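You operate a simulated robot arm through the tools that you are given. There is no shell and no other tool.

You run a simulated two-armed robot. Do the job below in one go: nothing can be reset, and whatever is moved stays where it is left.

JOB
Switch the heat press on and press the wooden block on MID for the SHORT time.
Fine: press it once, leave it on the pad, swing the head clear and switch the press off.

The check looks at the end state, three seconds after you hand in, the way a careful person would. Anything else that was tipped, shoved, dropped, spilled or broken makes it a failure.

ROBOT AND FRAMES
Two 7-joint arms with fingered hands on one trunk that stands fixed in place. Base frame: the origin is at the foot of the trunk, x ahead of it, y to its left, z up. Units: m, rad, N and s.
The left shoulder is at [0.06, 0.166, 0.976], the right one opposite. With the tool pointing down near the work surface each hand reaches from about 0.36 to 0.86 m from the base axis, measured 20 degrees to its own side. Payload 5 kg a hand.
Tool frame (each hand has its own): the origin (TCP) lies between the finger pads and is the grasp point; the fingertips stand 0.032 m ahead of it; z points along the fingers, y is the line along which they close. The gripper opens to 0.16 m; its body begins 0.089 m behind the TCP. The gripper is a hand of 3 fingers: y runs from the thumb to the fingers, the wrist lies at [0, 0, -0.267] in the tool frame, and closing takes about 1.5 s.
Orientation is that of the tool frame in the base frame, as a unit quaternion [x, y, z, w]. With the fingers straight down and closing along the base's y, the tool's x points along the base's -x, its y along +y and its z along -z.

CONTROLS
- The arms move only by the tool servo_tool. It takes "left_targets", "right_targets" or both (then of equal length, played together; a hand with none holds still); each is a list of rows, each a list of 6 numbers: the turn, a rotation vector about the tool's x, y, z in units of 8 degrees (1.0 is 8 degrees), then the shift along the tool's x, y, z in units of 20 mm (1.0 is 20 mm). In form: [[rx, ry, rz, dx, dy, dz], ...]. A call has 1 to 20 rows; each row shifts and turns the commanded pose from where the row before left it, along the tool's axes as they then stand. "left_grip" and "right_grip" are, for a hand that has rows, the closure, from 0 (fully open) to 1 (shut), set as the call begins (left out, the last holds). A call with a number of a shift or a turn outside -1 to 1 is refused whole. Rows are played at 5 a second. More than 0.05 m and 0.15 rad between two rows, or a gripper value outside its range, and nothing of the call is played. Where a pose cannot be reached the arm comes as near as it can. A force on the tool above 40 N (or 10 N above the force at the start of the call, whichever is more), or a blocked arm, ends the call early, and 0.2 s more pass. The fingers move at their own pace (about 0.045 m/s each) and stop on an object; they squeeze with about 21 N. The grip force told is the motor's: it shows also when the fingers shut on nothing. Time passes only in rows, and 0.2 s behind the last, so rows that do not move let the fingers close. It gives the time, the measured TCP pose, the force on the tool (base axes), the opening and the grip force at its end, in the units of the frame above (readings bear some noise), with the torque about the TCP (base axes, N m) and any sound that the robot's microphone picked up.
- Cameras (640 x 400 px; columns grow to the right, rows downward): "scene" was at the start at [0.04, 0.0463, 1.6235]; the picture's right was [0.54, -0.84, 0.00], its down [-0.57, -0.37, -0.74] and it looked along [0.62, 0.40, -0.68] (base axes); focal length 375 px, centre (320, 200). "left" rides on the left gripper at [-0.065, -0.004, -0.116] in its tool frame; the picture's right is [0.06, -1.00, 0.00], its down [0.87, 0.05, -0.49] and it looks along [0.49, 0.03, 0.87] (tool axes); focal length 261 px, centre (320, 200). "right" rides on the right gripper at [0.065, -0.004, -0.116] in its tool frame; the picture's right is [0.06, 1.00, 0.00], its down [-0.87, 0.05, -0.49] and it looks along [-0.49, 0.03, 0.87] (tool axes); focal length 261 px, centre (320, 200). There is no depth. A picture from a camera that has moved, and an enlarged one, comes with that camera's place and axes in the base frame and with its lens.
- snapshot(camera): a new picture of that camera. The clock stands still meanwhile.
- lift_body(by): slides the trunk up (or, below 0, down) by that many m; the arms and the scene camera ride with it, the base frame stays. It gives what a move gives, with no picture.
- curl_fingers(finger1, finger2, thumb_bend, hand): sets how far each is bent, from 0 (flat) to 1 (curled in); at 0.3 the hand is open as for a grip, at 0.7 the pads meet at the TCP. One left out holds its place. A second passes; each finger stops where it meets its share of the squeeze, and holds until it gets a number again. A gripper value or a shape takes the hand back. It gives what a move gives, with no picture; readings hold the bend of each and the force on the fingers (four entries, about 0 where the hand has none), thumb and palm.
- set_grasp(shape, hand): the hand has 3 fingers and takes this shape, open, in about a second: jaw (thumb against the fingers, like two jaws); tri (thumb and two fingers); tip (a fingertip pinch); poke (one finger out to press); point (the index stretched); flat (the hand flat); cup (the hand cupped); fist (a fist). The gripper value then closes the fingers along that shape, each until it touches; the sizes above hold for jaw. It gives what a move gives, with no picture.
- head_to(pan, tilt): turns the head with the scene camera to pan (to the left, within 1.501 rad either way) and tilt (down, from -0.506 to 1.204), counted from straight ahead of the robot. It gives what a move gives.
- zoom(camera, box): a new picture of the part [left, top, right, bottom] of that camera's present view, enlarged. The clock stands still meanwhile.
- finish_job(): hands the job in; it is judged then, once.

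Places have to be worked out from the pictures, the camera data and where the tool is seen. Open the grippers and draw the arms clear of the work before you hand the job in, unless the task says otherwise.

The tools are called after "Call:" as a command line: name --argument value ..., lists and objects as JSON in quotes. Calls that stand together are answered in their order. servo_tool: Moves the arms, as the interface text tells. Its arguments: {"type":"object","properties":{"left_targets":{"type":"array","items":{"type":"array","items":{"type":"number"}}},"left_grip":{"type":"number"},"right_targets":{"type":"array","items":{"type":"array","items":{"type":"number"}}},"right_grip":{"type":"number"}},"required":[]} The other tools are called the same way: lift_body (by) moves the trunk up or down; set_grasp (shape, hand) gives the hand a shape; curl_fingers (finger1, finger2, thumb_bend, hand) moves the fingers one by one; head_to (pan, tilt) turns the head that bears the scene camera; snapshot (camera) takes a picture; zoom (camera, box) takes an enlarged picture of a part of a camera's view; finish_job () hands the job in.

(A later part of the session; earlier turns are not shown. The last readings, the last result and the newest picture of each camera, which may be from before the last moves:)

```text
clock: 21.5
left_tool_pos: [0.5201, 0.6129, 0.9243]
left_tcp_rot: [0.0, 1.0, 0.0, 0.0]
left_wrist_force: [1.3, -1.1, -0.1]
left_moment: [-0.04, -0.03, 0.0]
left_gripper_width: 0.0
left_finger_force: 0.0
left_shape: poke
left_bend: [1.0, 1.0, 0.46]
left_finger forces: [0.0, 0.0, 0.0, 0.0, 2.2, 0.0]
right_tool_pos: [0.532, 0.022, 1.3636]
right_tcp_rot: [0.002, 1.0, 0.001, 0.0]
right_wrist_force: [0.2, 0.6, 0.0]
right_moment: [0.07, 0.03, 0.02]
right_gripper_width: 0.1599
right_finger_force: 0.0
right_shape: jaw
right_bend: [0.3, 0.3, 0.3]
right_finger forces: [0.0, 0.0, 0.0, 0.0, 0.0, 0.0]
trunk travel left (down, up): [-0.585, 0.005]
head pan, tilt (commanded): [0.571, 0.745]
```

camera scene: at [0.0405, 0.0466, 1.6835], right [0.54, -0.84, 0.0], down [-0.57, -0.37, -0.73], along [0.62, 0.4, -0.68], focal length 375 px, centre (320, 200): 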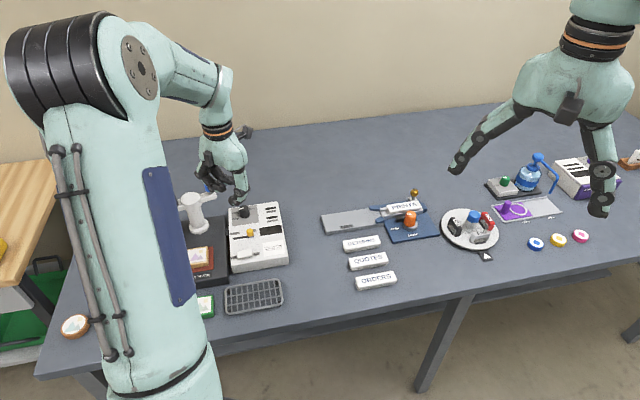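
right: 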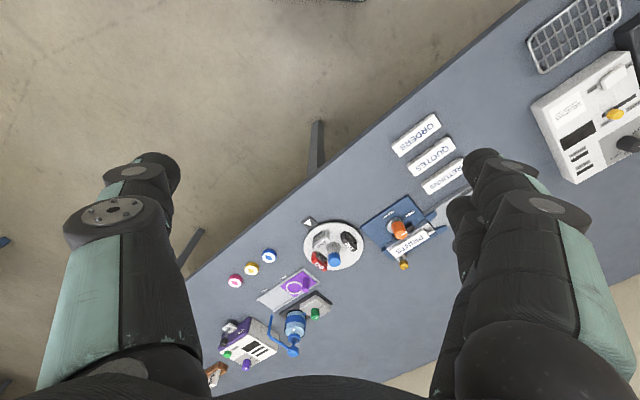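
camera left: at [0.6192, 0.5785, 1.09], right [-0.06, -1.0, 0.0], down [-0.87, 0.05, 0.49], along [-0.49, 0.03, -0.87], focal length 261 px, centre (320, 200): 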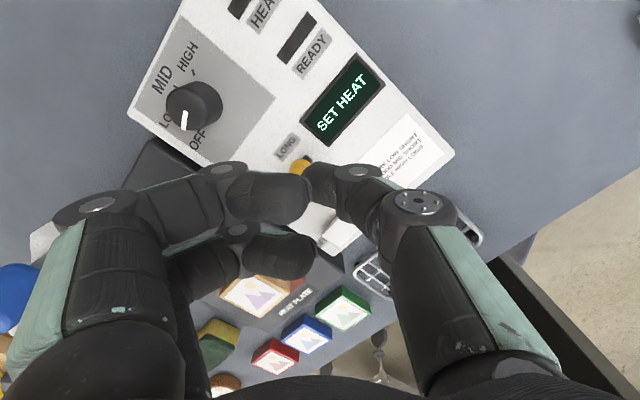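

Force begins to rise (2.2 N); one more small nudge to confirm the end stop.

Call:
servo_tool --left_targets '[[0, 0, 0, 0.1, 0.096, 0], [0, 0, 0, 0.05, 0.048, 0], [0, 0, 0, 0, 0, 0]]'

Call:
zoom --camera "left" --box '[160, 60, 440, 280]'

```text
clock: 22.3
left_tool_pos: [0.5182, 0.6152, 0.9222]
left_tcp_rot: [0.001, 1.0, 0.0, 0.001]
left_wrist_force: [12.9, -10.1, 2.9]
left_moment: [-0.2, -0.25, -0.03]
left_gripper_width: 0.0002
left_finger_force: 0.0
left_shape: poke
left_bend: [1.0, 1.0, 0.46]
left_finger forces: [0.0, 0.0, 0.0, 0.0, 16.7, 0.0]
right_tool_pos: [0.5322, 0.0208, 1.3626]
right_tcp_rot: [0.001, 1.0, 0.002, -0.001]
right_wrist_force: [0.3, 1.1, -0.8]
right_moment: [0.03, -0.03, -0.04]
right_gripper_width: 0.1602
right_finger_force: 0.0
right_shape: jaw
right_bend: [0.3, 0.3, 0.3]
right_finger forces: [0.0, 0.0, 0.0, 0.0, 0.1, 0.0]
trunk travel left (down, up): [-0.585, 0.005]
head pan, tilt (commanded): [0.571, 0.745]
```

```text
1.82 times, centred on (300, 170) of left
camera zoom: at [0.583, 0.6099, 1.0385], right [-0.06, -1.0, 0.0], down [-0.87, 0.06, 0.49], along [-0.49, 0.03, -0.87], focal length 474 px, centre (356, 254)
```

zoom: 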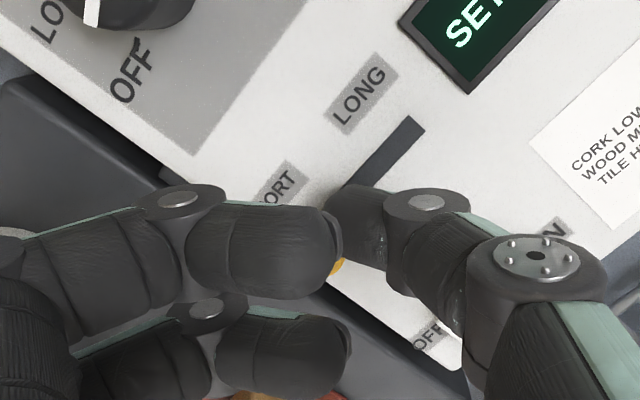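

16.7 N now: the slider is at its SHORT stop. I back the thumb off along the slot and lift clear to look at the panel.

Call:
servo_tool --left_targets '[[0, 0, 0, -0.4, -0.384, 0], [0, 0, 0, -0.4, -0.384, 0], [0, 0, 0, 0, 0, -1], [0, 0, 0, 0, 0, -1], [0, 0, 0, 0, 0, -1], [0, 0, 0, 0, 0, -1], [0, 0, 0, 0, 0, -1], [0, 0, 0, 0, 0, -1], [0, 0, 0, 0, 0, -1], [0, 0, 0, 0, 0, -1], [0, 0, 0, 0, 0, -1], [0, 0, 0, 0, 0, -1], [0, 0, 0, 0, 0, -1], [0, 0, 0, 0, 0, -1]]'

Call:
set_grasp --hand "left" --shape "tip"

Call:
snapshot --camera "left"

Call:
zoom --camera "scene" --box '[170, 80, 310, 280]'

```text
clock: 25.3
left_tool_pos: [0.5288, 0.6017, 1.1641]
left_tcp_rot: [0.0, 1.0, 0.0, -0.001]
left_wrist_force: [0.4, -1.1, -0.1]
left_moment: [-0.02, 0.02, 0.0]
left_gripper_width: 0.0
left_finger_force: 0.1
left_shape: poke
left_bend: [1.0, 1.0, 0.46]
left_finger forces: [0.1, 0.0, 0.1, 0.0, 0.1, 0.0]
right_tool_pos: [0.5312, 0.0226, 1.3636]
right_tcp_rot: [0.0, 1.0, 0.001, -0.001]
right_wrist_force: [-0.7, -0.4, 1.6]
right_moment: [0.02, 0.01, -0.01]
right_gripper_width: 0.1599
right_finger_force: 0.1
right_shape: jaw
right_bend: [0.3, 0.3, 0.3]
right_finger forces: [0.1, 0.1, 0.0, 0.1, 0.0, 0.0]
trunk travel left (down, up): [-0.585, 0.005]
head pan, tilt (commanded): [0.571, 0.745]
```

```text
clock: 26.2
left_tool_pos: [0.5293, 0.6016, 1.165]
left_tcp_rot: [0.0, 1.0, 0.0, 0.0]
left_wrist_force: [0.6, 0.0, 0.2]
left_moment: [0.0, -0.03, -0.02]
left_gripper_width: 0.1601
left_finger_force: 0.1
left_shape: tip
left_bend: [0.3, 0.3, 0.3]
left_finger forces: [0.0, 0.0, 0.1, 0.1, 0.1, 0.0]
right_tool_pos: [0.5308, 0.0221, 1.3635]
right_tcp_rot: [0.001, 1.0, 0.001, 0.0]
right_wrist_force: [0.0, 0.9, 0.1]
right_moment: [0.0, -0.02, 0.01]
right_gripper_width: 0.1599
right_finger_force: 0.1
right_shape: jaw
right_bend: [0.3, 0.3, 0.3]
right_finger forces: [0.0, 0.0, 0.0, 0.0, 0.0, 0.1]
trunk travel left (down, up): [-0.585, 0.005]
head pan, tilt (commanded): [0.571, 0.745]
```

```text
taken
camera left: at [0.5943, 0.5977, 1.279], right [-0.06, -1.0, 0.0], down [-0.87, 0.05, 0.49], along [-0.49, 0.03, -0.87], focal length 261 px, centre (320, 200)
```

left: 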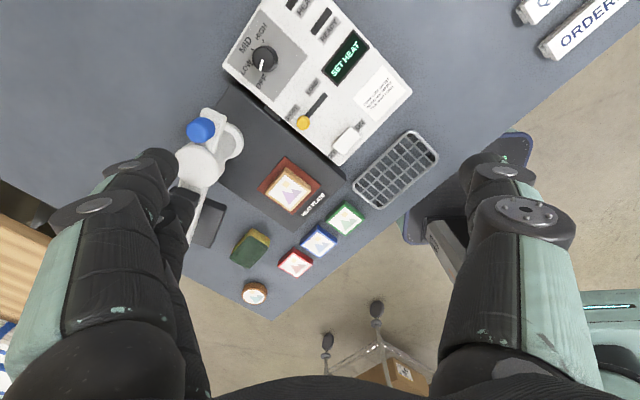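

```text
2.00 times, centred on (240, 180) of scene
camera zoom: at [0.0401, 0.0463, 1.6835], right [0.54, -0.84, 0.0], down [-0.57, -0.37, -0.73], along [0.62, 0.4, -0.68], focal length 750 px, centre (480, 240)
```

zoom: 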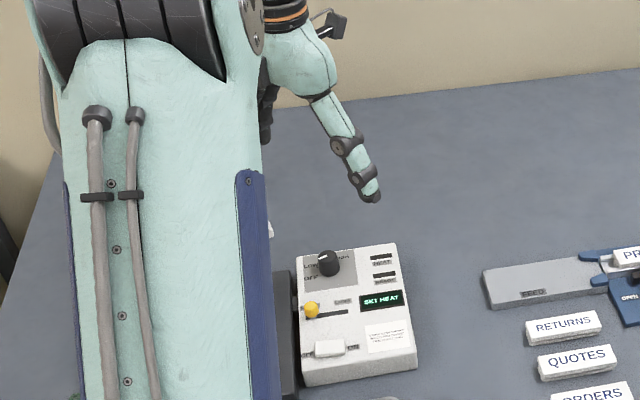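

Slider now sits at SHORT and the panel still reads "SET HEAT". I zoom on the knob to measure it and its pointer.

Call:
zoom --camera "left" --box '[180, 0, 420, 190]'

Call:
zoom --camera "left" --box '[220, 10, 320, 120]'

```text
2.11 times, centred on (300, 95) of left
camera zoom: at [0.5943, 0.5977, 1.279], right [-0.06, -1.0, 0.0], down [-0.87, 0.05, 0.49], along [-0.49, 0.03, -0.87], focal length 549 px, centre (362, 421)
```

zoom: 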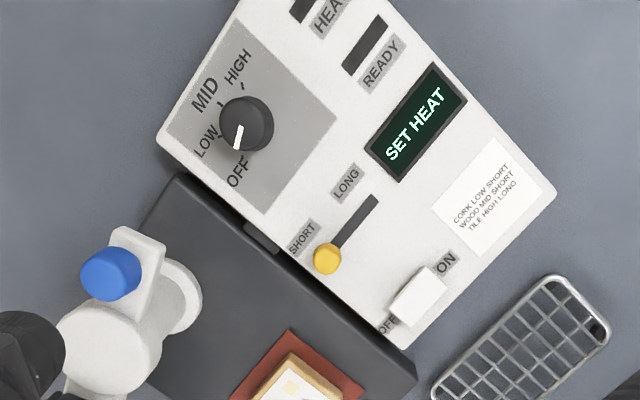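

```text
3.64 times, centred on (270, 65) of left
camera zoom: at [0.5943, 0.5977, 1.279], right [-0.06, -1.0, 0.0], down [-0.87, 0.05, 0.49], along [-0.49, 0.03, -0.87], focal length 948 px, centre (502, 691)
```

zoom: 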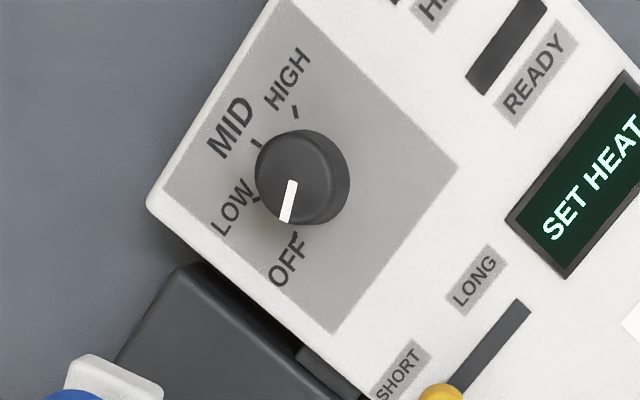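

Knob axis ≈(0.589, 0.667), about 30 mm wide, top ≈0.917; pointer at OFF (~150°), MID tick at ~55°, so about 95° clockwise. I move above the knob, yaw 21°, part-close the tip pinch and look.

Call:
servo_tool --left_targets '[[0, 0, 0, -0.75, 0.81, 0], [0, 0, 0, -0.75, 0.81, 0], [0, 0, 0, -0.75, 0.81, 0], [0, 0, 0, -0.75, 0.81, 0], [0, 0, 0.9, 0, 0, 0], [0, 0, 0.9, 0, 0, 0], [0, 0, 0.8, 0, 0, 0], [0, 0, 0, 0, 0, 0], [0, 0, 0, 0, 0, 0]]' --left_grip 0.65

Call:
snapshot --camera "left"

Call:
zoom --camera "scene" --box '[170, 80, 310, 280]'

```text
clock: 28.2
left_tool_pos: [0.5914, 0.6664, 1.1634]
left_tcp_rot: [0.181, 0.983, 0.0, 0.0]
left_wrist_force: [-0.2, 0.6, -0.2]
left_moment: [0.02, 0.0, -0.01]
left_gripper_width: 0.0565
left_finger_force: 0.0
left_shape: tip
left_bend: [0.73, 0.73, 0.7]
left_finger forces: [0.1, 0.1, 0.0, 0.0, 0.0, 0.1]
right_tool_pos: [0.5319, 0.0225, 1.3639]
right_tcp_rot: [0.002, 1.0, 0.001, 0.0]
right_wrist_force: [-1.0, 0.4, 0.4]
right_moment: [0.03, -0.01, 0.01]
right_gripper_width: 0.1597
right_finger_force: 0.0
right_shape: jaw
right_bend: [0.3, 0.3, 0.3]
right_finger forces: [0.0, 0.0, 0.1, 0.0, 0.0, 0.0]
trunk travel left (down, up): [-0.585, 0.005]
head pan, tilt (commanded): [0.571, 0.745]
```

```text
taken
camera left: at [0.6509, 0.6387, 1.2777], right [-0.41, -0.91, 0.0], down [-0.79, 0.36, 0.49], along [-0.45, 0.2, -0.87], focal length 261 px, centre (320, 200)
```

left: 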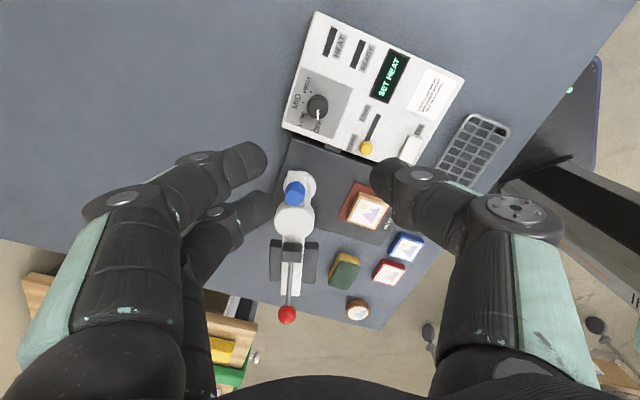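

```text
2.00 times, centred on (240, 180) of scene
camera zoom: at [0.0399, 0.0462, 1.6836], right [0.54, -0.84, 0.0], down [-0.57, -0.37, -0.74], along [0.62, 0.4, -0.68], focal length 750 px, centre (480, 240)
```

zoom: 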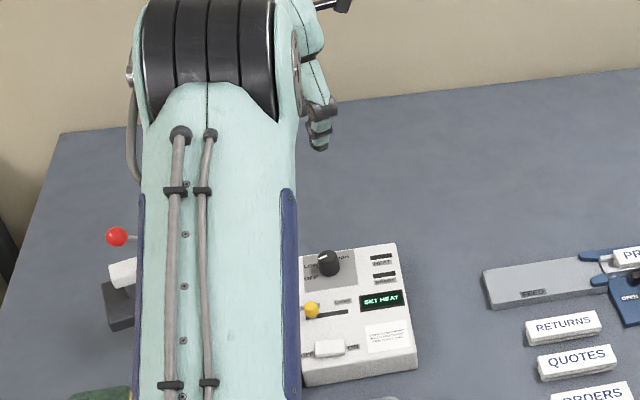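

The tip pinch centres on the tool axis with ~57 mm opening, and the blue knob stays about 60 mm off to the hand's +x side. I descend to about 0.965 and look.

Call:
servo_tool --left_targets '[[0, 0, 0, 0.09, 0, 1], [0, 0, 0, 0, 0, 1], [0, 0, 0, 0, 0, 1], [0, 0, 0, 0, 0, 1], [0, 0, 0, 0, 0, 1], [0, 0, 0, 0, 0, 1], [0, 0, 0, 0, 0, 1], [0, 0, 0, 0, 0, 1], [0, 0, 0, 0, 0, 0.9], [0, 0, 0, 0, 0, 0.9]]'

Call:
snapshot --camera "left"

Call:
zoom --camera "scene" --box '[170, 120, 310, 280]'

```text
clock: 30.4
left_tool_pos: [0.5923, 0.6673, 0.9686]
left_tcp_rot: [0.18, 0.984, -0.001, -0.001]
left_wrist_force: [0.0, 1.6, 0.2]
left_moment: [-0.01, -0.01, 0.03]
left_gripper_width: 0.0565
left_finger_force: 0.1
left_shape: tip
left_bend: [0.73, 0.73, 0.7]
left_finger forces: [0.1, 0.0, 0.0, 0.0, 0.1, 0.0]
right_tool_pos: [0.531, 0.0223, 1.3633]
right_tcp_rot: [0.001, 1.0, 0.001, 0.0]
right_wrist_force: [0.5, 0.9, 0.3]
right_moment: [-0.06, 0.02, -0.01]
right_gripper_width: 0.1598
right_finger_force: 0.1
right_shape: jaw
right_bend: [0.3, 0.3, 0.3]
right_finger forces: [0.0, 0.0, 0.0, 0.1, 0.1, 0.0]
trunk travel left (down, up): [-0.585, 0.005]
head pan, tilt (commanded): [0.571, 0.745]
```

```text
taken
camera left: at [0.6515, 0.6394, 1.0839], right [-0.41, -0.91, 0.0], down [-0.79, 0.36, 0.49], along [-0.45, 0.2, -0.87], focal length 261 px, centre (320, 200)
```

left: 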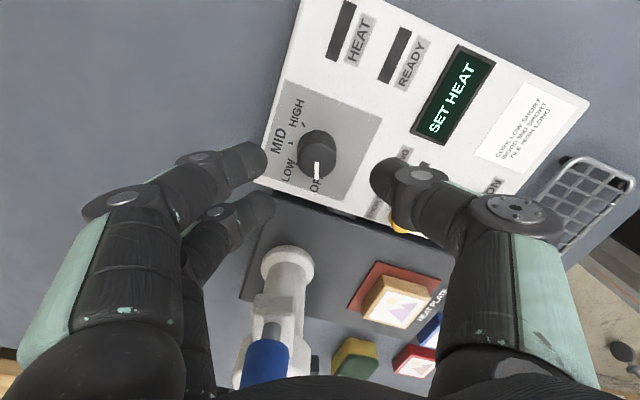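

```text
2.50 times, centred on (240, 200) of scene
camera zoom: at [0.0404, 0.0468, 1.6835], right [0.54, -0.84, 0.0], down [-0.57, -0.37, -0.73], along [0.62, 0.4, -0.68], focal length 937 px, centre (520, 200)
```

zoom: 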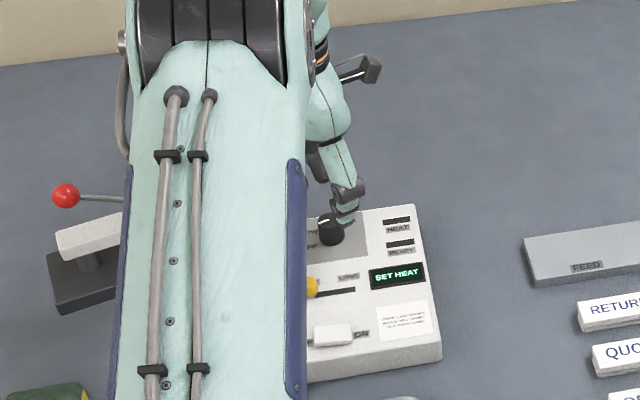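

The knob lies between the open fingers; I zoom in for an exact centring check before going lower.

Call:
zoom --camera "left" --box '[220, 90, 420, 240]'

Call:
zoom --camera "scene" --box '[230, 150, 300, 240]'

```text
2.67 times, centred on (320, 165) of left
camera zoom: at [0.6515, 0.6394, 1.0839], right [-0.41, -0.91, 0.0], down [-0.79, 0.36, 0.49], along [-0.45, 0.2, -0.87], focal length 695 px, centre (320, 293)
```

zoom: 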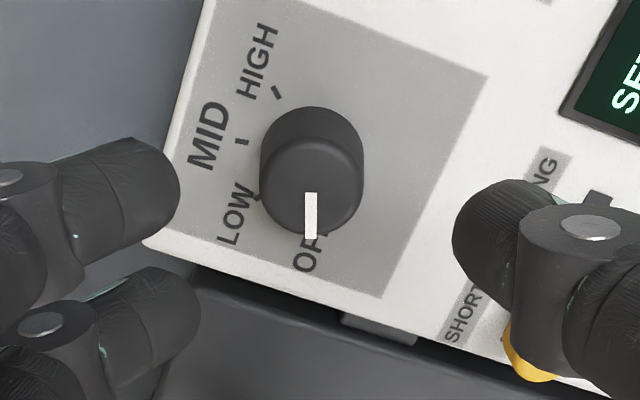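

```text
4.44 times, centred on (265, 195) of scene
camera zoom: at [0.0404, 0.0468, 1.6835], right [0.54, -0.84, 0.0], down [-0.57, -0.37, -0.73], along [0.62, 0.4, -0.68], focal length 1666 px, centre (564, 222)
```

zoom: 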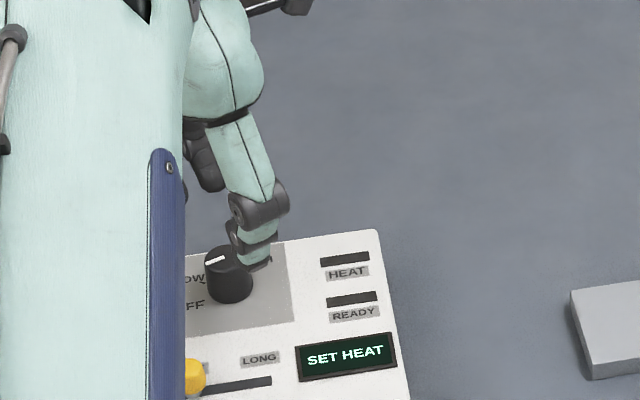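

Centring is within ~2 mm. I lower 30 mm so the fingertips straddle the knob, watching for contact.

Call:
servo_tool --left_targets '[[0, 0, 0, 0, 0, 0.5], [0, 0, 0, 0, 0, 0.4], [0, 0, 0, 0, 0, 0.3], [0, 0, 0, 0, 0, 0.3], [0, 0, 0, 0, 0, 0]]'

Call:
zoom --camera "left" --box '[220, 90, 420, 240]'

Call:
zoom --camera "scene" --box '[230, 150, 300, 240]'

```text
clock: 31.6
left_tool_pos: [0.5924, 0.6672, 0.9388]
left_tcp_rot: [0.181, 0.984, -0.001, 0.0]
left_wrist_force: [-0.5, 0.3, -0.4]
left_moment: [-0.02, 0.01, 0.02]
left_gripper_width: 0.0566
left_finger_force: 0.0
left_shape: tip
left_bend: [0.73, 0.73, 0.7]
left_finger forces: [0.0, 0.1, 0.0, 0.0, 0.1, 0.1]
right_tool_pos: [0.5313, 0.0226, 1.3642]
right_tcp_rot: [0.001, 1.0, 0.001, 0.0]
right_wrist_force: [-1.1, 0.1, -0.2]
right_moment: [-0.02, 0.0, 0.02]
right_gripper_width: 0.16
right_finger_force: 0.0
right_shape: jaw
right_bend: [0.3, 0.3, 0.3]
right_finger forces: [0.1, 0.1, 0.1, 0.0, 0.0, 0.1]
trunk travel left (down, up): [-0.585, 0.005]
head pan, tilt (commanded): [0.571, 0.745]
```

```text
2.67 times, centred on (320, 165) of left
camera zoom: at [0.651, 0.6397, 1.0537], right [-0.41, -0.91, 0.0], down [-0.79, 0.36, 0.49], along [-0.45, 0.2, -0.87], focal length 695 px, centre (320, 293)
```

zoom: 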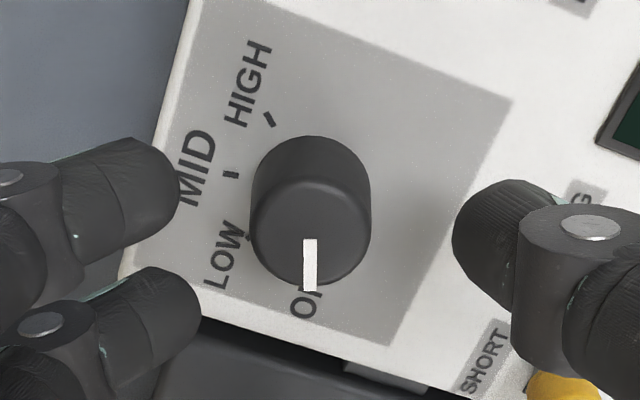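

```text
4.44 times, centred on (265, 195) of scene
camera zoom: at [0.0401, 0.0464, 1.6835], right [0.54, -0.84, 0.0], down [-0.57, -0.37, -0.73], along [0.62, 0.4, -0.68], focal length 1666 px, centre (564, 222)
```

zoom: 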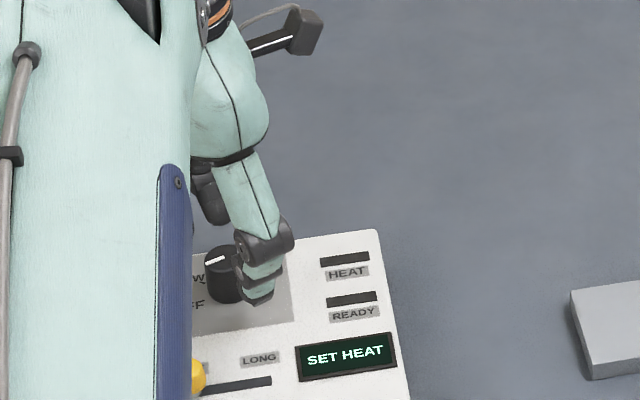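

The tips now straddle the knob at about z 0.897 with no contact. I close the pinch on the knob and let it settle.

Call:
servo_tool --left_targets '[[0, 0, 0, 0, 0, 0], [0, 0, 0, 0, 0, 0], [0, 0, 0, 0, 0, 0], [0, 0, 0, 0, 0, 0], [0, 0, 0, 0, 0, 0], [0, 0, 0, 0, 0, 0], [0, 0, 0, 0, 0, 0]]' --left_grip 1.0

Call:
zoom --camera "left" --box '[220, 90, 420, 240]'

```text
clock: 33.2
left_tool_pos: [0.5915, 0.6679, 0.939]
left_tcp_rot: [0.181, 0.984, 0.001, 0.0]
left_wrist_force: [3.4, 5.0, 6.1]
left_moment: [0.22, -0.15, -0.01]
left_gripper_width: 0.0054
left_finger_force: 21.0
left_shape: tip
left_bend: [0.7, 0.71, 0.7]
left_finger forces: [12.6, 11.5, 0.1, 0.1, 15.6, 0.1]
right_tool_pos: [0.5303, 0.0223, 1.3636]
right_tcp_rot: [0.001, 1.0, 0.0, 0.0]
right_wrist_force: [-0.4, -0.7, 0.5]
right_moment: [0.0, -0.01, -0.03]
right_gripper_width: 0.1599
right_finger_force: 0.0
right_shape: jaw
right_bend: [0.3, 0.3, 0.3]
right_finger forces: [0.0, 0.0, 0.0, 0.1, 0.0, 0.1]
trunk travel left (down, up): [-0.585, 0.005]
head pan, tilt (commanded): [0.571, 0.745]
```

```text
2.67 times, centred on (320, 165) of left
camera zoom: at [0.6512, 0.6402, 1.0547], right [-0.41, -0.91, 0.0], down [-0.79, 0.36, 0.49], along [-0.45, 0.2, -0.87], focal length 695 px, centre (320, 293)
```

zoom: 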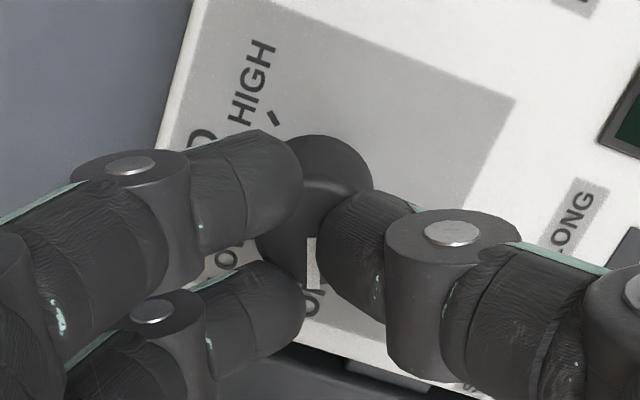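

A firm three-point grip on the knob (12.6/11.5/15.6 N). I turn clockwise 48° first and check.

Call:
servo_tool --left_targets '[[0, 0, 0.8, 0, 0, 0], [0, 0, 0.8, 0, 0, 0], [0, 0, 0.8, 0, 0, 0], [0, 0, 0.8, 0, 0, 0], [0, 0, 0.8, 0, 0, 0], [0, 0, 0.8, 0, 0, 0], [0, 0, 0.8, 0, 0, 0], [0, 0, 0.4, 0, 0, 0], [0, 0, 0, 0, 0, 0]]'

Call:
zoom --camera "left" --box '[220, 90, 420, 240]'

Call:
zoom --camera "scene" --box '[230, 150, 300, 240]'

```text
clock: 35.2
left_tool_pos: [0.5907, 0.6671, 0.9383]
left_tcp_rot: [0.565, 0.825, 0.001, 0.001]
left_wrist_force: [5.0, 13.9, 24.2]
left_moment: [0.53, -0.25, 0.0]
left_gripper_width: 0.0059
left_finger_force: 20.6
left_shape: tip
left_bend: [0.7, 0.71, 0.7]
left_finger forces: [15.4, 20.0, 0.1, 0.1, 22.2, 0.1]
right_tool_pos: [0.5305, 0.0219, 1.3639]
right_tcp_rot: [0.001, 1.0, 0.0, 0.0]
right_wrist_force: [0.6, -0.1, 0.9]
right_moment: [0.01, -0.04, 0.0]
right_gripper_width: 0.1596
right_finger_force: 0.0
right_shape: jaw
right_bend: [0.3, 0.3, 0.3]
right_finger forces: [0.0, 0.0, 0.0, 0.0, 0.0, 0.0]
trunk travel left (down, up): [-0.585, 0.005]
head pan, tilt (commanded): [0.571, 0.745]
```

```text
2.67 times, centred on (320, 165) of left
camera zoom: at [0.6096, 0.6047, 1.0542], right [-0.95, -0.3, 0.0], down [-0.26, 0.83, 0.49], along [-0.15, 0.47, -0.87], focal length 695 px, centre (320, 293)
```

zoom: 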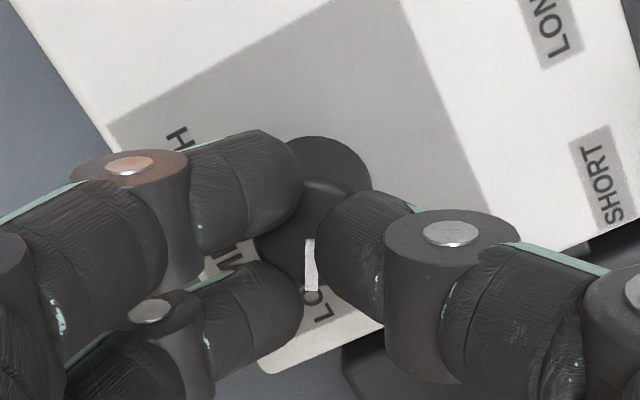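

```text
4.44 times, centred on (265, 195) of scene
camera zoom: at [0.0387, 0.0457, 1.6837], right [0.54, -0.84, 0.0], down [-0.57, -0.37, -0.74], along [0.62, 0.4, -0.68], focal length 1666 px, centre (564, 222)
```

zoom: 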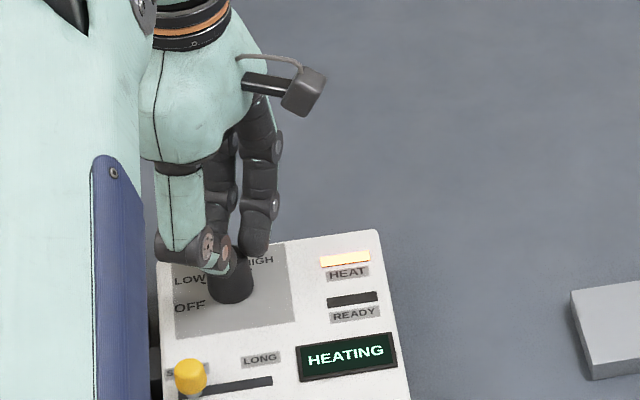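

The knob followed: pointer at LOW, the display reads HEATING and the HEAT lamp is lit. To keep the thumb clear of the blue knob I release, rotate the hand back 48° and grip again.

Call:
servo_tool --left_targets '[[0, 0, 0, 0, 0, 0], [0, 0, 0, 0, 0, 0], [0, 0, 0, 0, 0, 0], [0, 0, 0, 0, 0, 0], [0, 0, 0, 0, 0, 0], [0, 0, 0, 0, 0, 0], [0, 0, -0.8, 0, 0, 0], [0, 0, -0.8, 0, 0, 0], [0, 0, -0.8, 0, 0, 0], [0, 0, -0.8, 0, 0, 0], [0, 0, -0.8, 0, 0, 0], [0, 0, -0.8, 0, 0, 0], [0, 0, -0.8, 0, 0, 0], [0, 0, -0.4, 0, 0, 0], [0, 0, 0, 0, 0, 0]]' --left_grip 0.65

Call:
zoom --camera "left" --box '[220, 90, 420, 240]'

Call:
zoom --camera "scene" --box '[230, 150, 300, 240]'

```text
clock: 38.4
left_tool_pos: [0.5911, 0.6656, 0.9358]
left_tcp_rot: [0.181, 0.984, 0.0, 0.001]
left_wrist_force: [-0.4, -0.1, -0.1]
left_moment: [-0.04, 0.0, 0.0]
left_gripper_width: 0.0554
left_finger_force: 0.0
left_shape: tip
left_bend: [0.73, 0.73, 0.7]
left_finger forces: [0.0, 0.0, 0.1, 0.0, 0.0, 0.0]
right_tool_pos: [0.5309, 0.0234, 1.3633]
right_tcp_rot: [0.001, 1.0, 0.001, 0.0]
right_wrist_force: [-0.1, -0.1, 0.1]
right_moment: [-0.02, 0.02, 0.0]
right_gripper_width: 0.1597
right_finger_force: 0.1
right_shape: jaw
right_bend: [0.3, 0.3, 0.3]
right_finger forces: [0.1, 0.0, 0.1, 0.0, 0.0, 0.1]
trunk travel left (down, up): [-0.585, 0.005]
head pan, tilt (commanded): [0.571, 0.745]
```

```text
2.67 times, centred on (320, 165) of left
camera zoom: at [0.6502, 0.6396, 1.0516], right [-0.41, -0.91, 0.0], down [-0.79, 0.36, 0.49], along [-0.45, 0.2, -0.87], focal length 695 px, centre (320, 293)
```

zoom: 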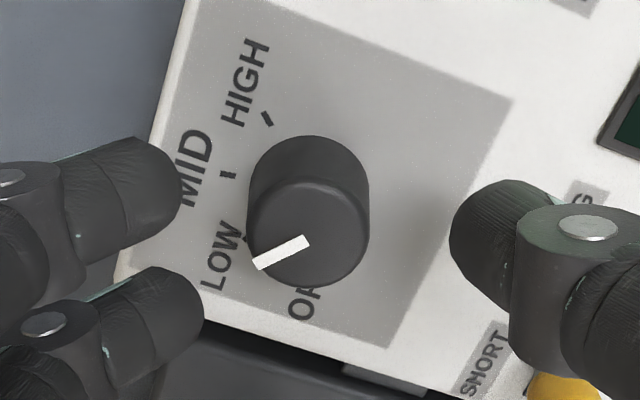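

```text
4.44 times, centred on (265, 195) of scene
camera zoom: at [0.0401, 0.0465, 1.6835], right [0.54, -0.84, 0.0], down [-0.57, -0.37, -0.73], along [0.62, 0.4, -0.68], focal length 1666 px, centre (564, 222)
```

zoom: 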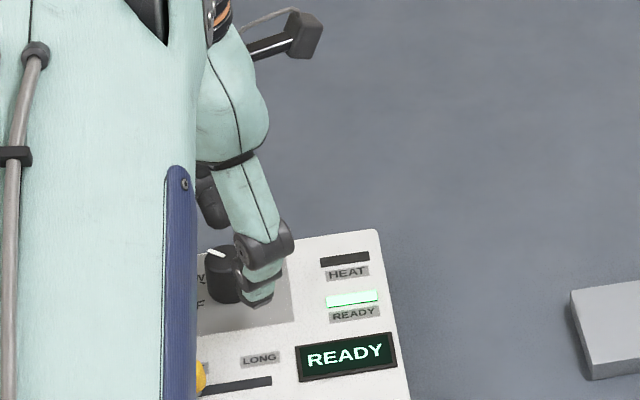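

At LOW it already reads READY; the pointer measures ~96° (LOW tick ~96°), MID tick ~55°. I grip again and turn another 42° clockwise.

Call:
servo_tool --left_targets '[[0, 0, 0, 0, 0, 0], [0, 0, 0, 0, 0, 0], [0, 0, 0, 0, 0, 0], [0, 0, 0, 0, 0, 0], [0, 0, 0, 0, 0, 0], [0, 0, 0, 0, 0, 0], [0, 0, 0, 0, 0, 0], [0, 0, 0.75, 0, 0, 0], [0, 0, 0.75, 0, 0, 0], [0, 0, 0.75, 0, 0, 0], [0, 0, 0.75, 0, 0, 0], [0, 0, 0.75, 0, 0, 0], [0, 0, 0.75, 0, 0, 0], [0, 0, 0.75, 0, 0, 0], [0, 0, 0, 0, 0, 0]]' --left_grip 1.0

Call:
zoom --camera "left" --box '[220, 90, 420, 240]'

Call:
zoom --camera "scene" --box '[230, 150, 300, 240]'

```text
clock: 41.6
left_tool_pos: [0.59, 0.6685, 0.9377]
left_tcp_rot: [0.522, 0.853, 0.001, -0.002]
left_wrist_force: [-2.5, 10.1, 19.0]
left_moment: [0.31, 0.09, 0.03]
left_gripper_width: 0.0076
left_finger_force: 21.1
left_shape: tip
left_bend: [0.71, 0.71, 0.71]
left_finger forces: [10.5, 14.4, 0.0, 0.1, 28.5, 0.0]
right_tool_pos: [0.531, 0.0227, 1.3636]
right_tcp_rot: [0.001, 1.0, 0.001, 0.0]
right_wrist_force: [-0.1, 0.1, -1.0]
right_moment: [0.03, 0.03, 0.01]
right_gripper_width: 0.1602
right_finger_force: 0.0
right_shape: jaw
right_bend: [0.3, 0.3, 0.3]
right_finger forces: [0.1, 0.1, 0.0, 0.0, 0.0, 0.0]
trunk travel left (down, up): [-0.585, 0.005]
head pan, tilt (commanded): [0.571, 0.745]
```

```text
2.67 times, centred on (320, 165) of left
camera zoom: at [0.6157, 0.6078, 1.0533], right [-0.92, -0.4, 0.0], down [-0.35, 0.8, 0.49], along [-0.2, 0.45, -0.87], focal length 695 px, centre (320, 293)
```

zoom: 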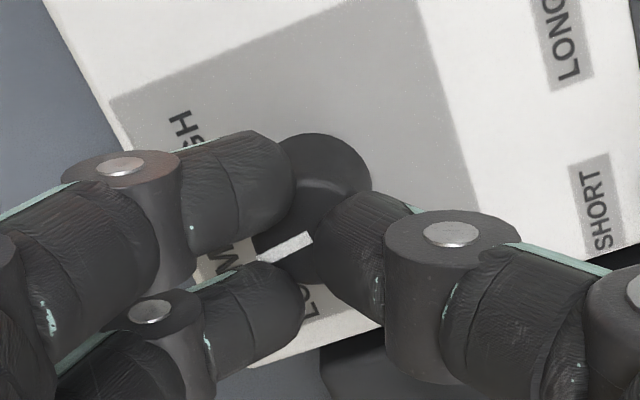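

```text
4.44 times, centred on (265, 195) of scene
camera zoom: at [0.0384, 0.046, 1.6837], right [0.54, -0.84, 0.0], down [-0.57, -0.37, -0.74], along [0.62, 0.4, -0.68], focal length 1666 px, centre (564, 222)
```

zoom: 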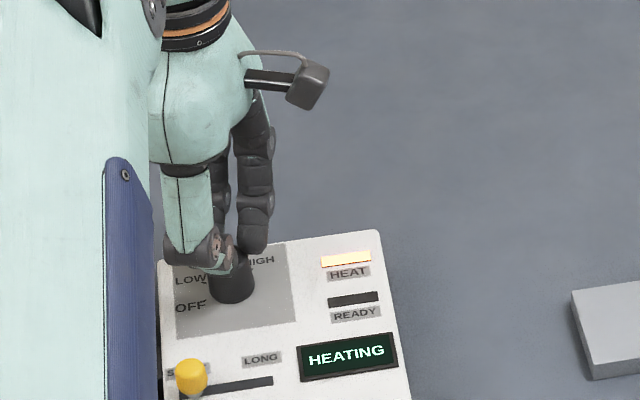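

The pointer now aims at MID and the display is HEATING again. I release, lift straight up and check the panel.

Call:
servo_tool --left_targets '[[0, 0, 0, 0, 0, 0], [0, 0, 0, 0, 0, 0], [0, 0, 0, 0, 0, 0], [0, 0, 0, 0, 0, 0], [0, 0, 0, 0, 0, 0], [0, 0, 0, 0, 0, 0], [0, 0, 0, 0, 0, -0.5], [0, 0, 0, 0, 0, -1], [0, 0, 0, 0, 0, -1], [0, 0, 0, 0, 0, -1], [0, 0, 0, 0, 0, -1], [0, 0, 0, 0, 0, -1], [0, 0, 0, 0, 0, -1], [0, 0, 0, 0, 0, -1], [0, 0, 0, 0, 0, -1], [0, 0, 0, 0, 0, -1], [0, 0, 0, 0, 0, -1]]' --left_grip 0.6

Call:
zoom --camera "left" --box '[180, 40, 460, 240]'

Call:
zoom --camera "scene" --box '[230, 150, 300, 240]'

```text
clock: 45.2
left_tool_pos: [0.5903, 0.6683, 1.1464]
left_tcp_rot: [0.521, 0.854, 0.0, 0.0]
left_wrist_force: [-0.2, -1.0, 0.3]
left_moment: [-0.03, 0.0, -0.02]
left_gripper_width: 0.0639
left_finger_force: 0.1
left_shape: tip
left_bend: [0.73, 0.73, 0.7]
left_finger forces: [0.0, 0.0, 0.0, 0.0, 0.1, 0.1]
right_tool_pos: [0.5315, 0.0221, 1.3634]
right_tcp_rot: [0.001, 1.0, 0.001, 0.0]
right_wrist_force: [-0.3, 0.8, -0.1]
right_moment: [-0.02, -0.03, 0.0]
right_gripper_width: 0.1599
right_finger_force: 0.1
right_shape: jaw
right_bend: [0.3, 0.3, 0.3]
right_finger forces: [0.0, 0.0, 0.1, 0.0, 0.1, 0.0]
trunk travel left (down, up): [-0.585, 0.005]
head pan, tilt (commanded): [0.571, 0.745]
```

```text
2.00 times, centred on (320, 140) of left
camera zoom: at [0.6171, 0.6082, 1.2615], right [-0.92, -0.4, 0.0], down [-0.35, 0.8, 0.49], along [-0.2, 0.45, -0.87], focal length 521 px, centre (320, 320)
```

zoom: 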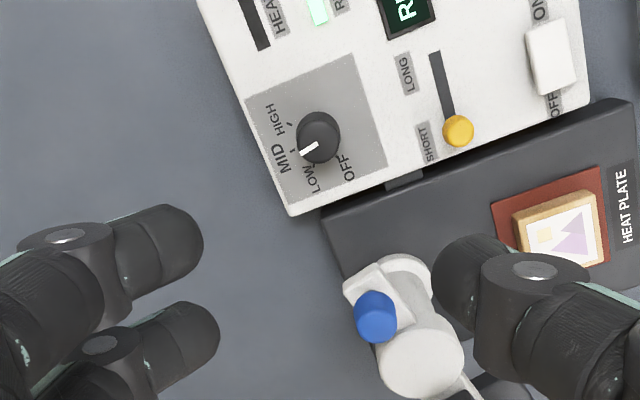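

```text
4.44 times, centred on (265, 195) of scene
camera zoom: at [0.04, 0.0465, 1.6835], right [0.54, -0.84, 0.0], down [-0.57, -0.37, -0.74], along [0.62, 0.4, -0.68], focal length 1666 px, centre (564, 222)
```

zoom: 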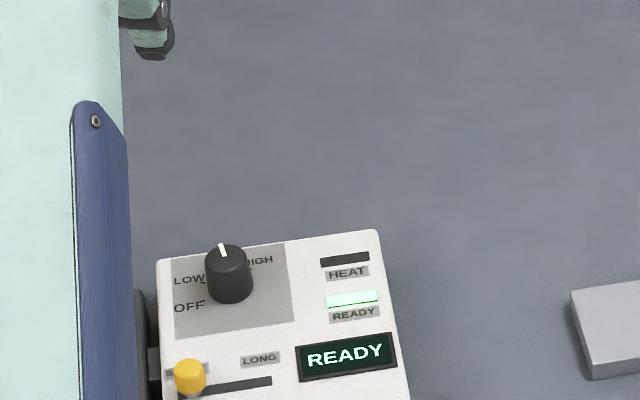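

Display READY. I zoom to verify the pointer sits at MID and the slider at SHORT.

Call:
zoom --camera "left" --box '[280, 40, 430, 150]'

Call:
snapshot --camera "left"

Call:
snapshot --camera "scene"

```text
3.64 times, centred on (355, 95) of left
camera zoom: at [0.6171, 0.6082, 1.2615], right [-0.92, -0.4, 0.0], down [-0.35, 0.8, 0.49], along [-0.2, 0.45, -0.87], focal length 948 px, centre (193, 582)
```

zoom: 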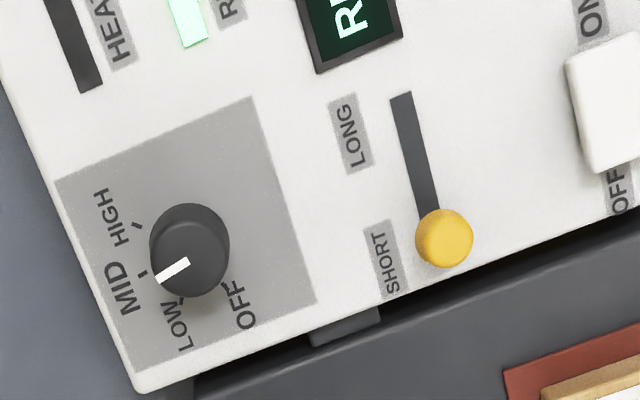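

```text
taken
camera left: at [0.6171, 0.6082, 1.2615], right [-0.92, -0.4, 0.0], down [-0.35, 0.8, 0.49], along [-0.2, 0.45, -0.87], focal length 261 px, centre (320, 200)
```

left: 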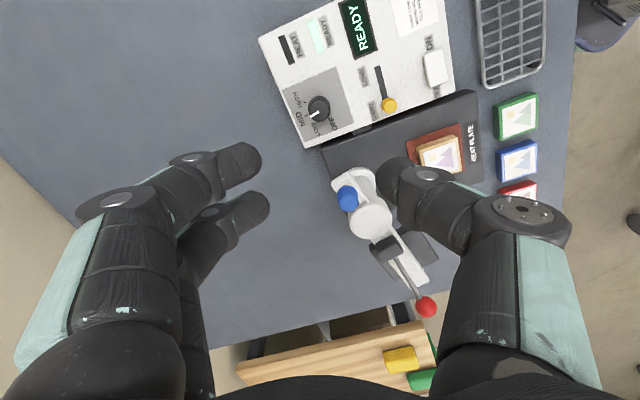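

```text
taken
camera scene: at [0.04, 0.0465, 1.6835], right [0.54, -0.84, 0.0], down [-0.57, -0.37, -0.74], along [0.62, 0.4, -0.68], focal length 375 px, centre (320, 200)
```

scene: 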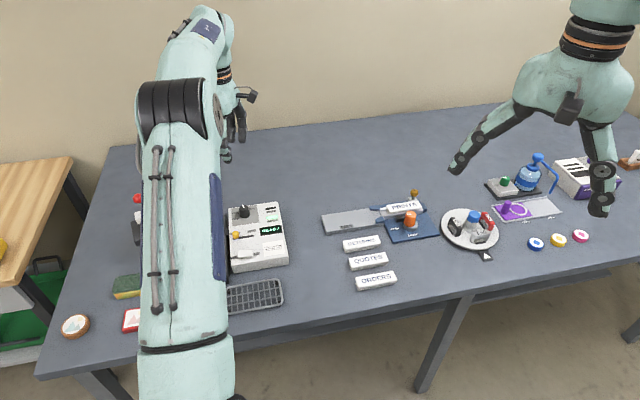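

Pointer measures ~58° (MID tick ~56°), slider at SHORT, READY lit. Next I swing the head over the pad by pushing the blue knob (radius ~56 mm from the post): I turn the hand back to zero yaw, take the poke shape, and hover behind the knob.

Call:
servo_tool --left_targets '[[0, 0, -0.98, 0, 0, 0], [0, 0, -0.98, 0, 0, 0], [0, 0, -0.98, 0, 0, 0], [0, 0, -0.98, 0, 0, 0], [0, 0, -0.98, 0, 0, 0], [0, 0, -0.98, 0, 0, 0], [0, 0, -0.98, 0, 0, 0], [0, 0, -0.98, 0, 0, 0]]'

Call:
set_grasp --hand "left" --shape "poke"

Call:
servo_tool --left_targets '[[0, 0, 0, 0.83, 0.32, 0], [0, 0, 0, 0.83, 0.32, 0], [0, 0, 0, 0.83, 0.32, 0], [0, 0, 0, 0.83, 0.32, 0], [0, 0, 0, 0.83, 0.32, 0], [0, 0, 0, 0, 0, 0]]'

Call:
snapshot --camera "left"

Call:
snapshot --camera "scene"

```text
clock: 47.0
left_tool_pos: [0.5905, 0.6663, 1.149]
left_tcp_rot: [0.0, 1.0, 0.0, 0.0]
left_wrist_force: [0.2, -0.1, -0.2]
left_moment: [0.0, 0.01, 0.04]
left_gripper_width: 0.0632
left_finger_force: 0.0
left_shape: tip
left_bend: [0.73, 0.73, 0.7]
left_finger forces: [0.0, 0.0, 0.0, 0.1, 0.1, 0.0]
right_tool_pos: [0.5312, 0.023, 1.363]
right_tcp_rot: [0.0, 1.0, 0.001, 0.001]
right_wrist_force: [0.2, -0.1, -0.2]
right_moment: [-0.01, 0.02, -0.01]
right_gripper_width: 0.16
right_finger_force: 0.0
right_shape: jaw
right_bend: [0.3, 0.3, 0.3]
right_finger forces: [0.0, 0.0, 0.0, 0.0, 0.0, 0.0]
trunk travel left (down, up): [-0.585, 0.005]
head pan, tilt (commanded): [0.571, 0.745]
```

```text
clock: 47.9
left_tool_pos: [0.5912, 0.6652, 1.1472]
left_tcp_rot: [0.002, 1.0, -0.001, 0.0]
left_wrist_force: [-0.4, 0.2, -0.1]
left_moment: [0.0, 0.0, 0.01]
left_gripper_width: 0.0002
left_finger_force: 0.2
left_shape: poke
left_bend: [1.0, 1.0, 0.46]
left_finger forces: [0.0, 0.0, 0.1, 0.0, 0.0, 0.1]
right_tool_pos: [0.5304, 0.0232, 1.3621]
right_tcp_rot: [0.001, 1.0, 0.001, 0.0]
right_wrist_force: [0.0, 0.0, 0.0]
right_moment: [-0.01, 0.02, 0.01]
right_gripper_width: 0.1602
right_finger_force: 0.0
right_shape: jaw
right_bend: [0.3, 0.3, 0.3]
right_finger forces: [0.0, 0.0, 0.0, 0.0, 0.0, 0.0]
trunk travel left (down, up): [-0.585, 0.005]
head pan, tilt (commanded): [0.571, 0.745]
```

```text
clock: 49.3
left_tool_pos: [0.5103, 0.6984, 1.1474]
left_tcp_rot: [0.001, 1.0, -0.001, 0.001]
left_wrist_force: [0.1, 0.3, -0.8]
left_moment: [0.01, 0.03, 0.01]
left_gripper_width: 0.0
left_finger_force: 0.1
left_shape: poke
left_bend: [1.0, 1.0, 0.46]
left_finger forces: [0.0, 0.1, 0.0, 0.0, 0.1, 0.0]
right_tool_pos: [0.5329, 0.0219, 1.3624]
right_tcp_rot: [0.002, 1.0, 0.0, 0.0]
right_wrist_force: [-0.1, 0.4, 0.1]
right_moment: [0.01, 0.02, -0.01]
right_gripper_width: 0.1596
right_finger_force: 0.1
right_shape: jaw
right_bend: [0.3, 0.3, 0.3]
right_finger forces: [0.1, 0.0, 0.1, 0.1, 0.1, 0.0]
trunk travel left (down, up): [-0.585, 0.005]
head pan, tilt (commanded): [0.571, 0.745]
```

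```text
taken
camera left: at [0.5742, 0.6944, 1.2632], right [-0.06, -1.0, 0.0], down [-0.87, 0.06, 0.49], along [-0.49, 0.03, -0.87], focal length 261 px, centre (320, 200)
```

left: 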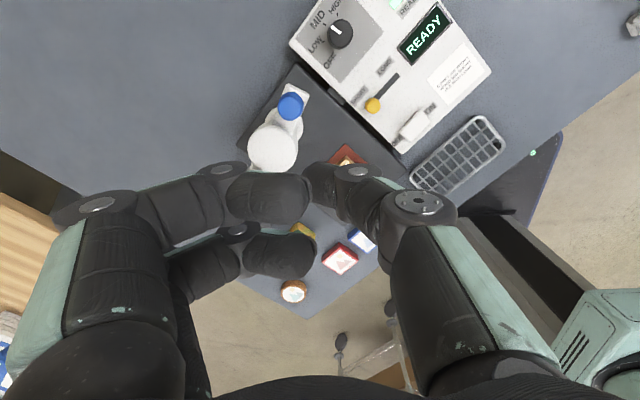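

```text
taken
camera scene: at [0.0406, 0.0466, 1.6835], right [0.54, -0.84, 0.0], down [-0.57, -0.37, -0.73], along [0.62, 0.4, -0.68], focal length 375 px, centre (320, 200)
```

scene: 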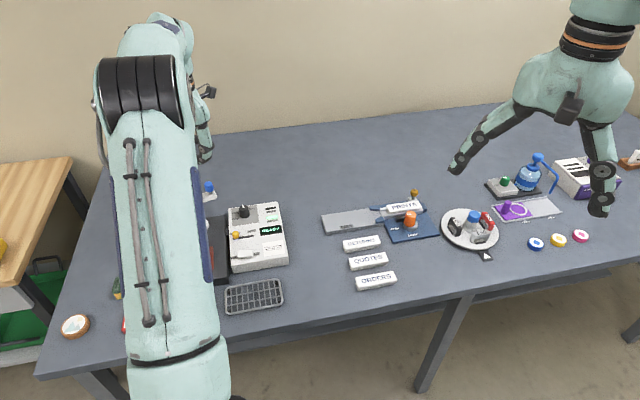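

The blue knob measures (0.535, 0.7235), post (0.486, 0.753). To get an unobstructed side view I turn the right hand in place so its camera looks toward the press.

Call:
servo_tool --right_targets '[[0, 0, -0.94, 0, 0, 0], [0, 0, -0.94, 0, 0, 0], [0, 0, -0.94, 0, 0, 0], [0, 0, -0.94, 0, 0, 0], [0, 0, -0.94, 0, 0, 0], [0, 0, -0.94, 0, 0, 0], [0, 0, -0.94, 0, 0, 0], [0, 0, -0.94, 0, 0, 0], [0, 0, -0.94, 0, 0, 0], [0, -0.8, 0, 0, 0, 0], [0, -0.8, 0, 0, 0, 0], [0, -0.8, 0, 0, 0, 0], [0, -0.8, 0, 0, 0, 0]]'

Call:
snapshot --camera "right"

```text
clock: 52.1
left_tool_pos: [0.5092, 0.699, 1.149]
left_tcp_rot: [0.001, 1.0, -0.001, 0.0]
left_wrist_force: [0.1, -0.2, 0.7]
left_moment: [0.01, 0.02, 0.0]
left_gripper_width: 0.0001
left_finger_force: 0.0
left_shape: poke
left_bend: [1.0, 1.0, 0.46]
left_finger forces: [0.1, 0.0, 0.0, 0.0, 0.1, 0.0]
right_tool_pos: [0.5308, 0.0226, 1.3645]
right_tcp_rot: [-0.542, 0.811, 0.124, 0.185]
right_wrist_force: [-0.3, -0.6, 0.2]
right_moment: [0.01, 0.02, 0.0]
right_gripper_width: 0.1597
right_finger_force: 0.1
right_shape: jaw
right_bend: [0.3, 0.3, 0.3]
right_finger forces: [0.0, 0.0, 0.0, 0.1, 0.0, 0.1]
trunk travel left (down, up): [-0.585, 0.005]
head pan, tilt (commanded): [0.571, 0.745]
```

```text
taken
camera right: at [0.4935, -0.081, 1.4376], right [-0.94, 0.33, -0.03], down [0.17, 0.55, 0.82], along [0.29, 0.77, -0.57], focal length 261 px, centre (320, 200)
```

right: 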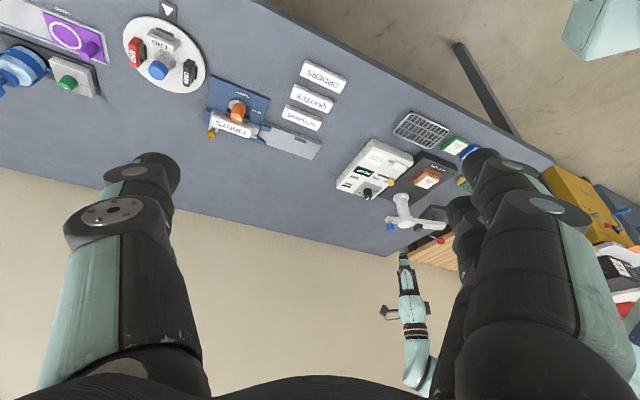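

The picture is upside-down but shows the press; I zoom in on it.

Call:
zoom --camera "right" --box '[330, 110, 480, 290]'

```text
2.22 times, centred on (405, 200) of right
camera zoom: at [0.4935, -0.081, 1.4376], right [-0.94, 0.33, -0.03], down [0.17, 0.55, 0.82], along [0.29, 0.77, -0.57], focal length 579 px, centre (131, 200)
```

zoom: 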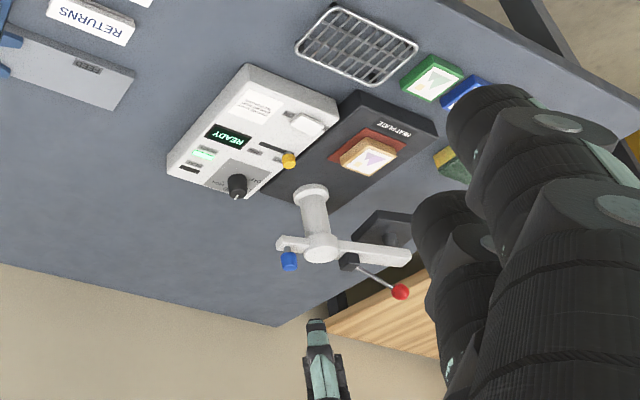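

I can see thumb tip, post and blue knob from this side. I lower the thumb to just above the beam level, behind the blue knob.

Call:
servo_tool --left_targets '[[0, 0, 0, 0, 0, 1], [0, 0, 0, 0, 0, 1], [0, 0, 0, 0, 0, 1], [0, 0, 0, 0, 0, 1], [0, 0, 0, 0, 0, 1], [0, 0, 0, 0, 0, 0.7], [0, 0, 0, 0, 0, 0.7], [0, 0, 0, 0, 0, 0]]'

Call:
zoom --camera "right" --box '[350, 150, 460, 290]'

Call:
zoom --camera "left" --box '[180, 40, 440, 260]'

```text
clock: 53.9
left_tool_pos: [0.5071, 0.7002, 1.0186]
left_tcp_rot: [0.002, 1.0, 0.0, 0.0]
left_wrist_force: [-0.2, -0.8, 0.3]
left_moment: [-0.04, -0.02, -0.01]
left_gripper_width: 0.0
left_finger_force: 0.1
left_shape: poke
left_bend: [1.0, 1.0, 0.46]
left_finger forces: [0.1, 0.0, 0.0, 0.0, 0.0, 0.1]
right_tool_pos: [0.5303, 0.023, 1.3639]
right_tcp_rot: [-0.542, 0.81, 0.125, 0.185]
right_wrist_force: [0.6, 1.1, 0.1]
right_moment: [-0.01, 0.01, 0.0]
right_gripper_width: 0.1598
right_finger_force: 0.0
right_shape: jaw
right_bend: [0.3, 0.3, 0.3]
right_finger forces: [0.0, 0.0, 0.1, 0.0, 0.0, 0.1]
trunk travel left (down, up): [-0.585, 0.005]
head pan, tilt (commanded): [0.571, 0.745]
```

```text
2.86 times, centred on (405, 220) of right
camera zoom: at [0.4937, -0.0804, 1.4376], right [-0.94, 0.33, -0.03], down [0.17, 0.55, 0.82], along [0.28, 0.77, -0.57], focal length 745 px, centre (77, 143)
```

zoom: 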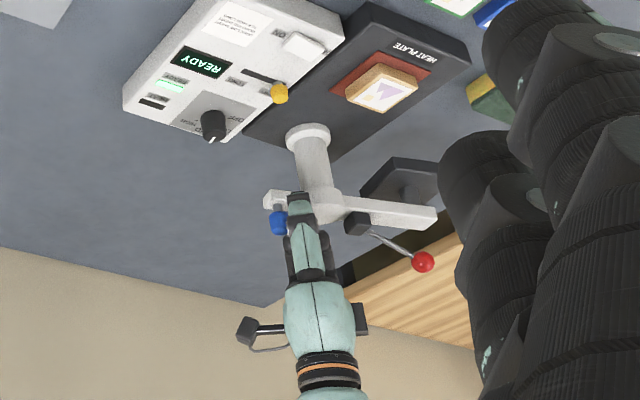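

```text
1.82 times, centred on (310, 150) of left
camera zoom: at [0.572, 0.696, 1.1338], right [-0.06, -1.0, 0.0], down [-0.87, 0.06, 0.49], along [-0.49, 0.03, -0.87], focal length 474 px, centre (338, 291)
```

zoom: 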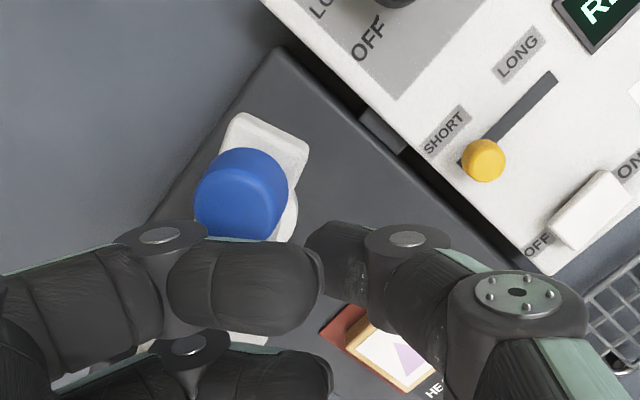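

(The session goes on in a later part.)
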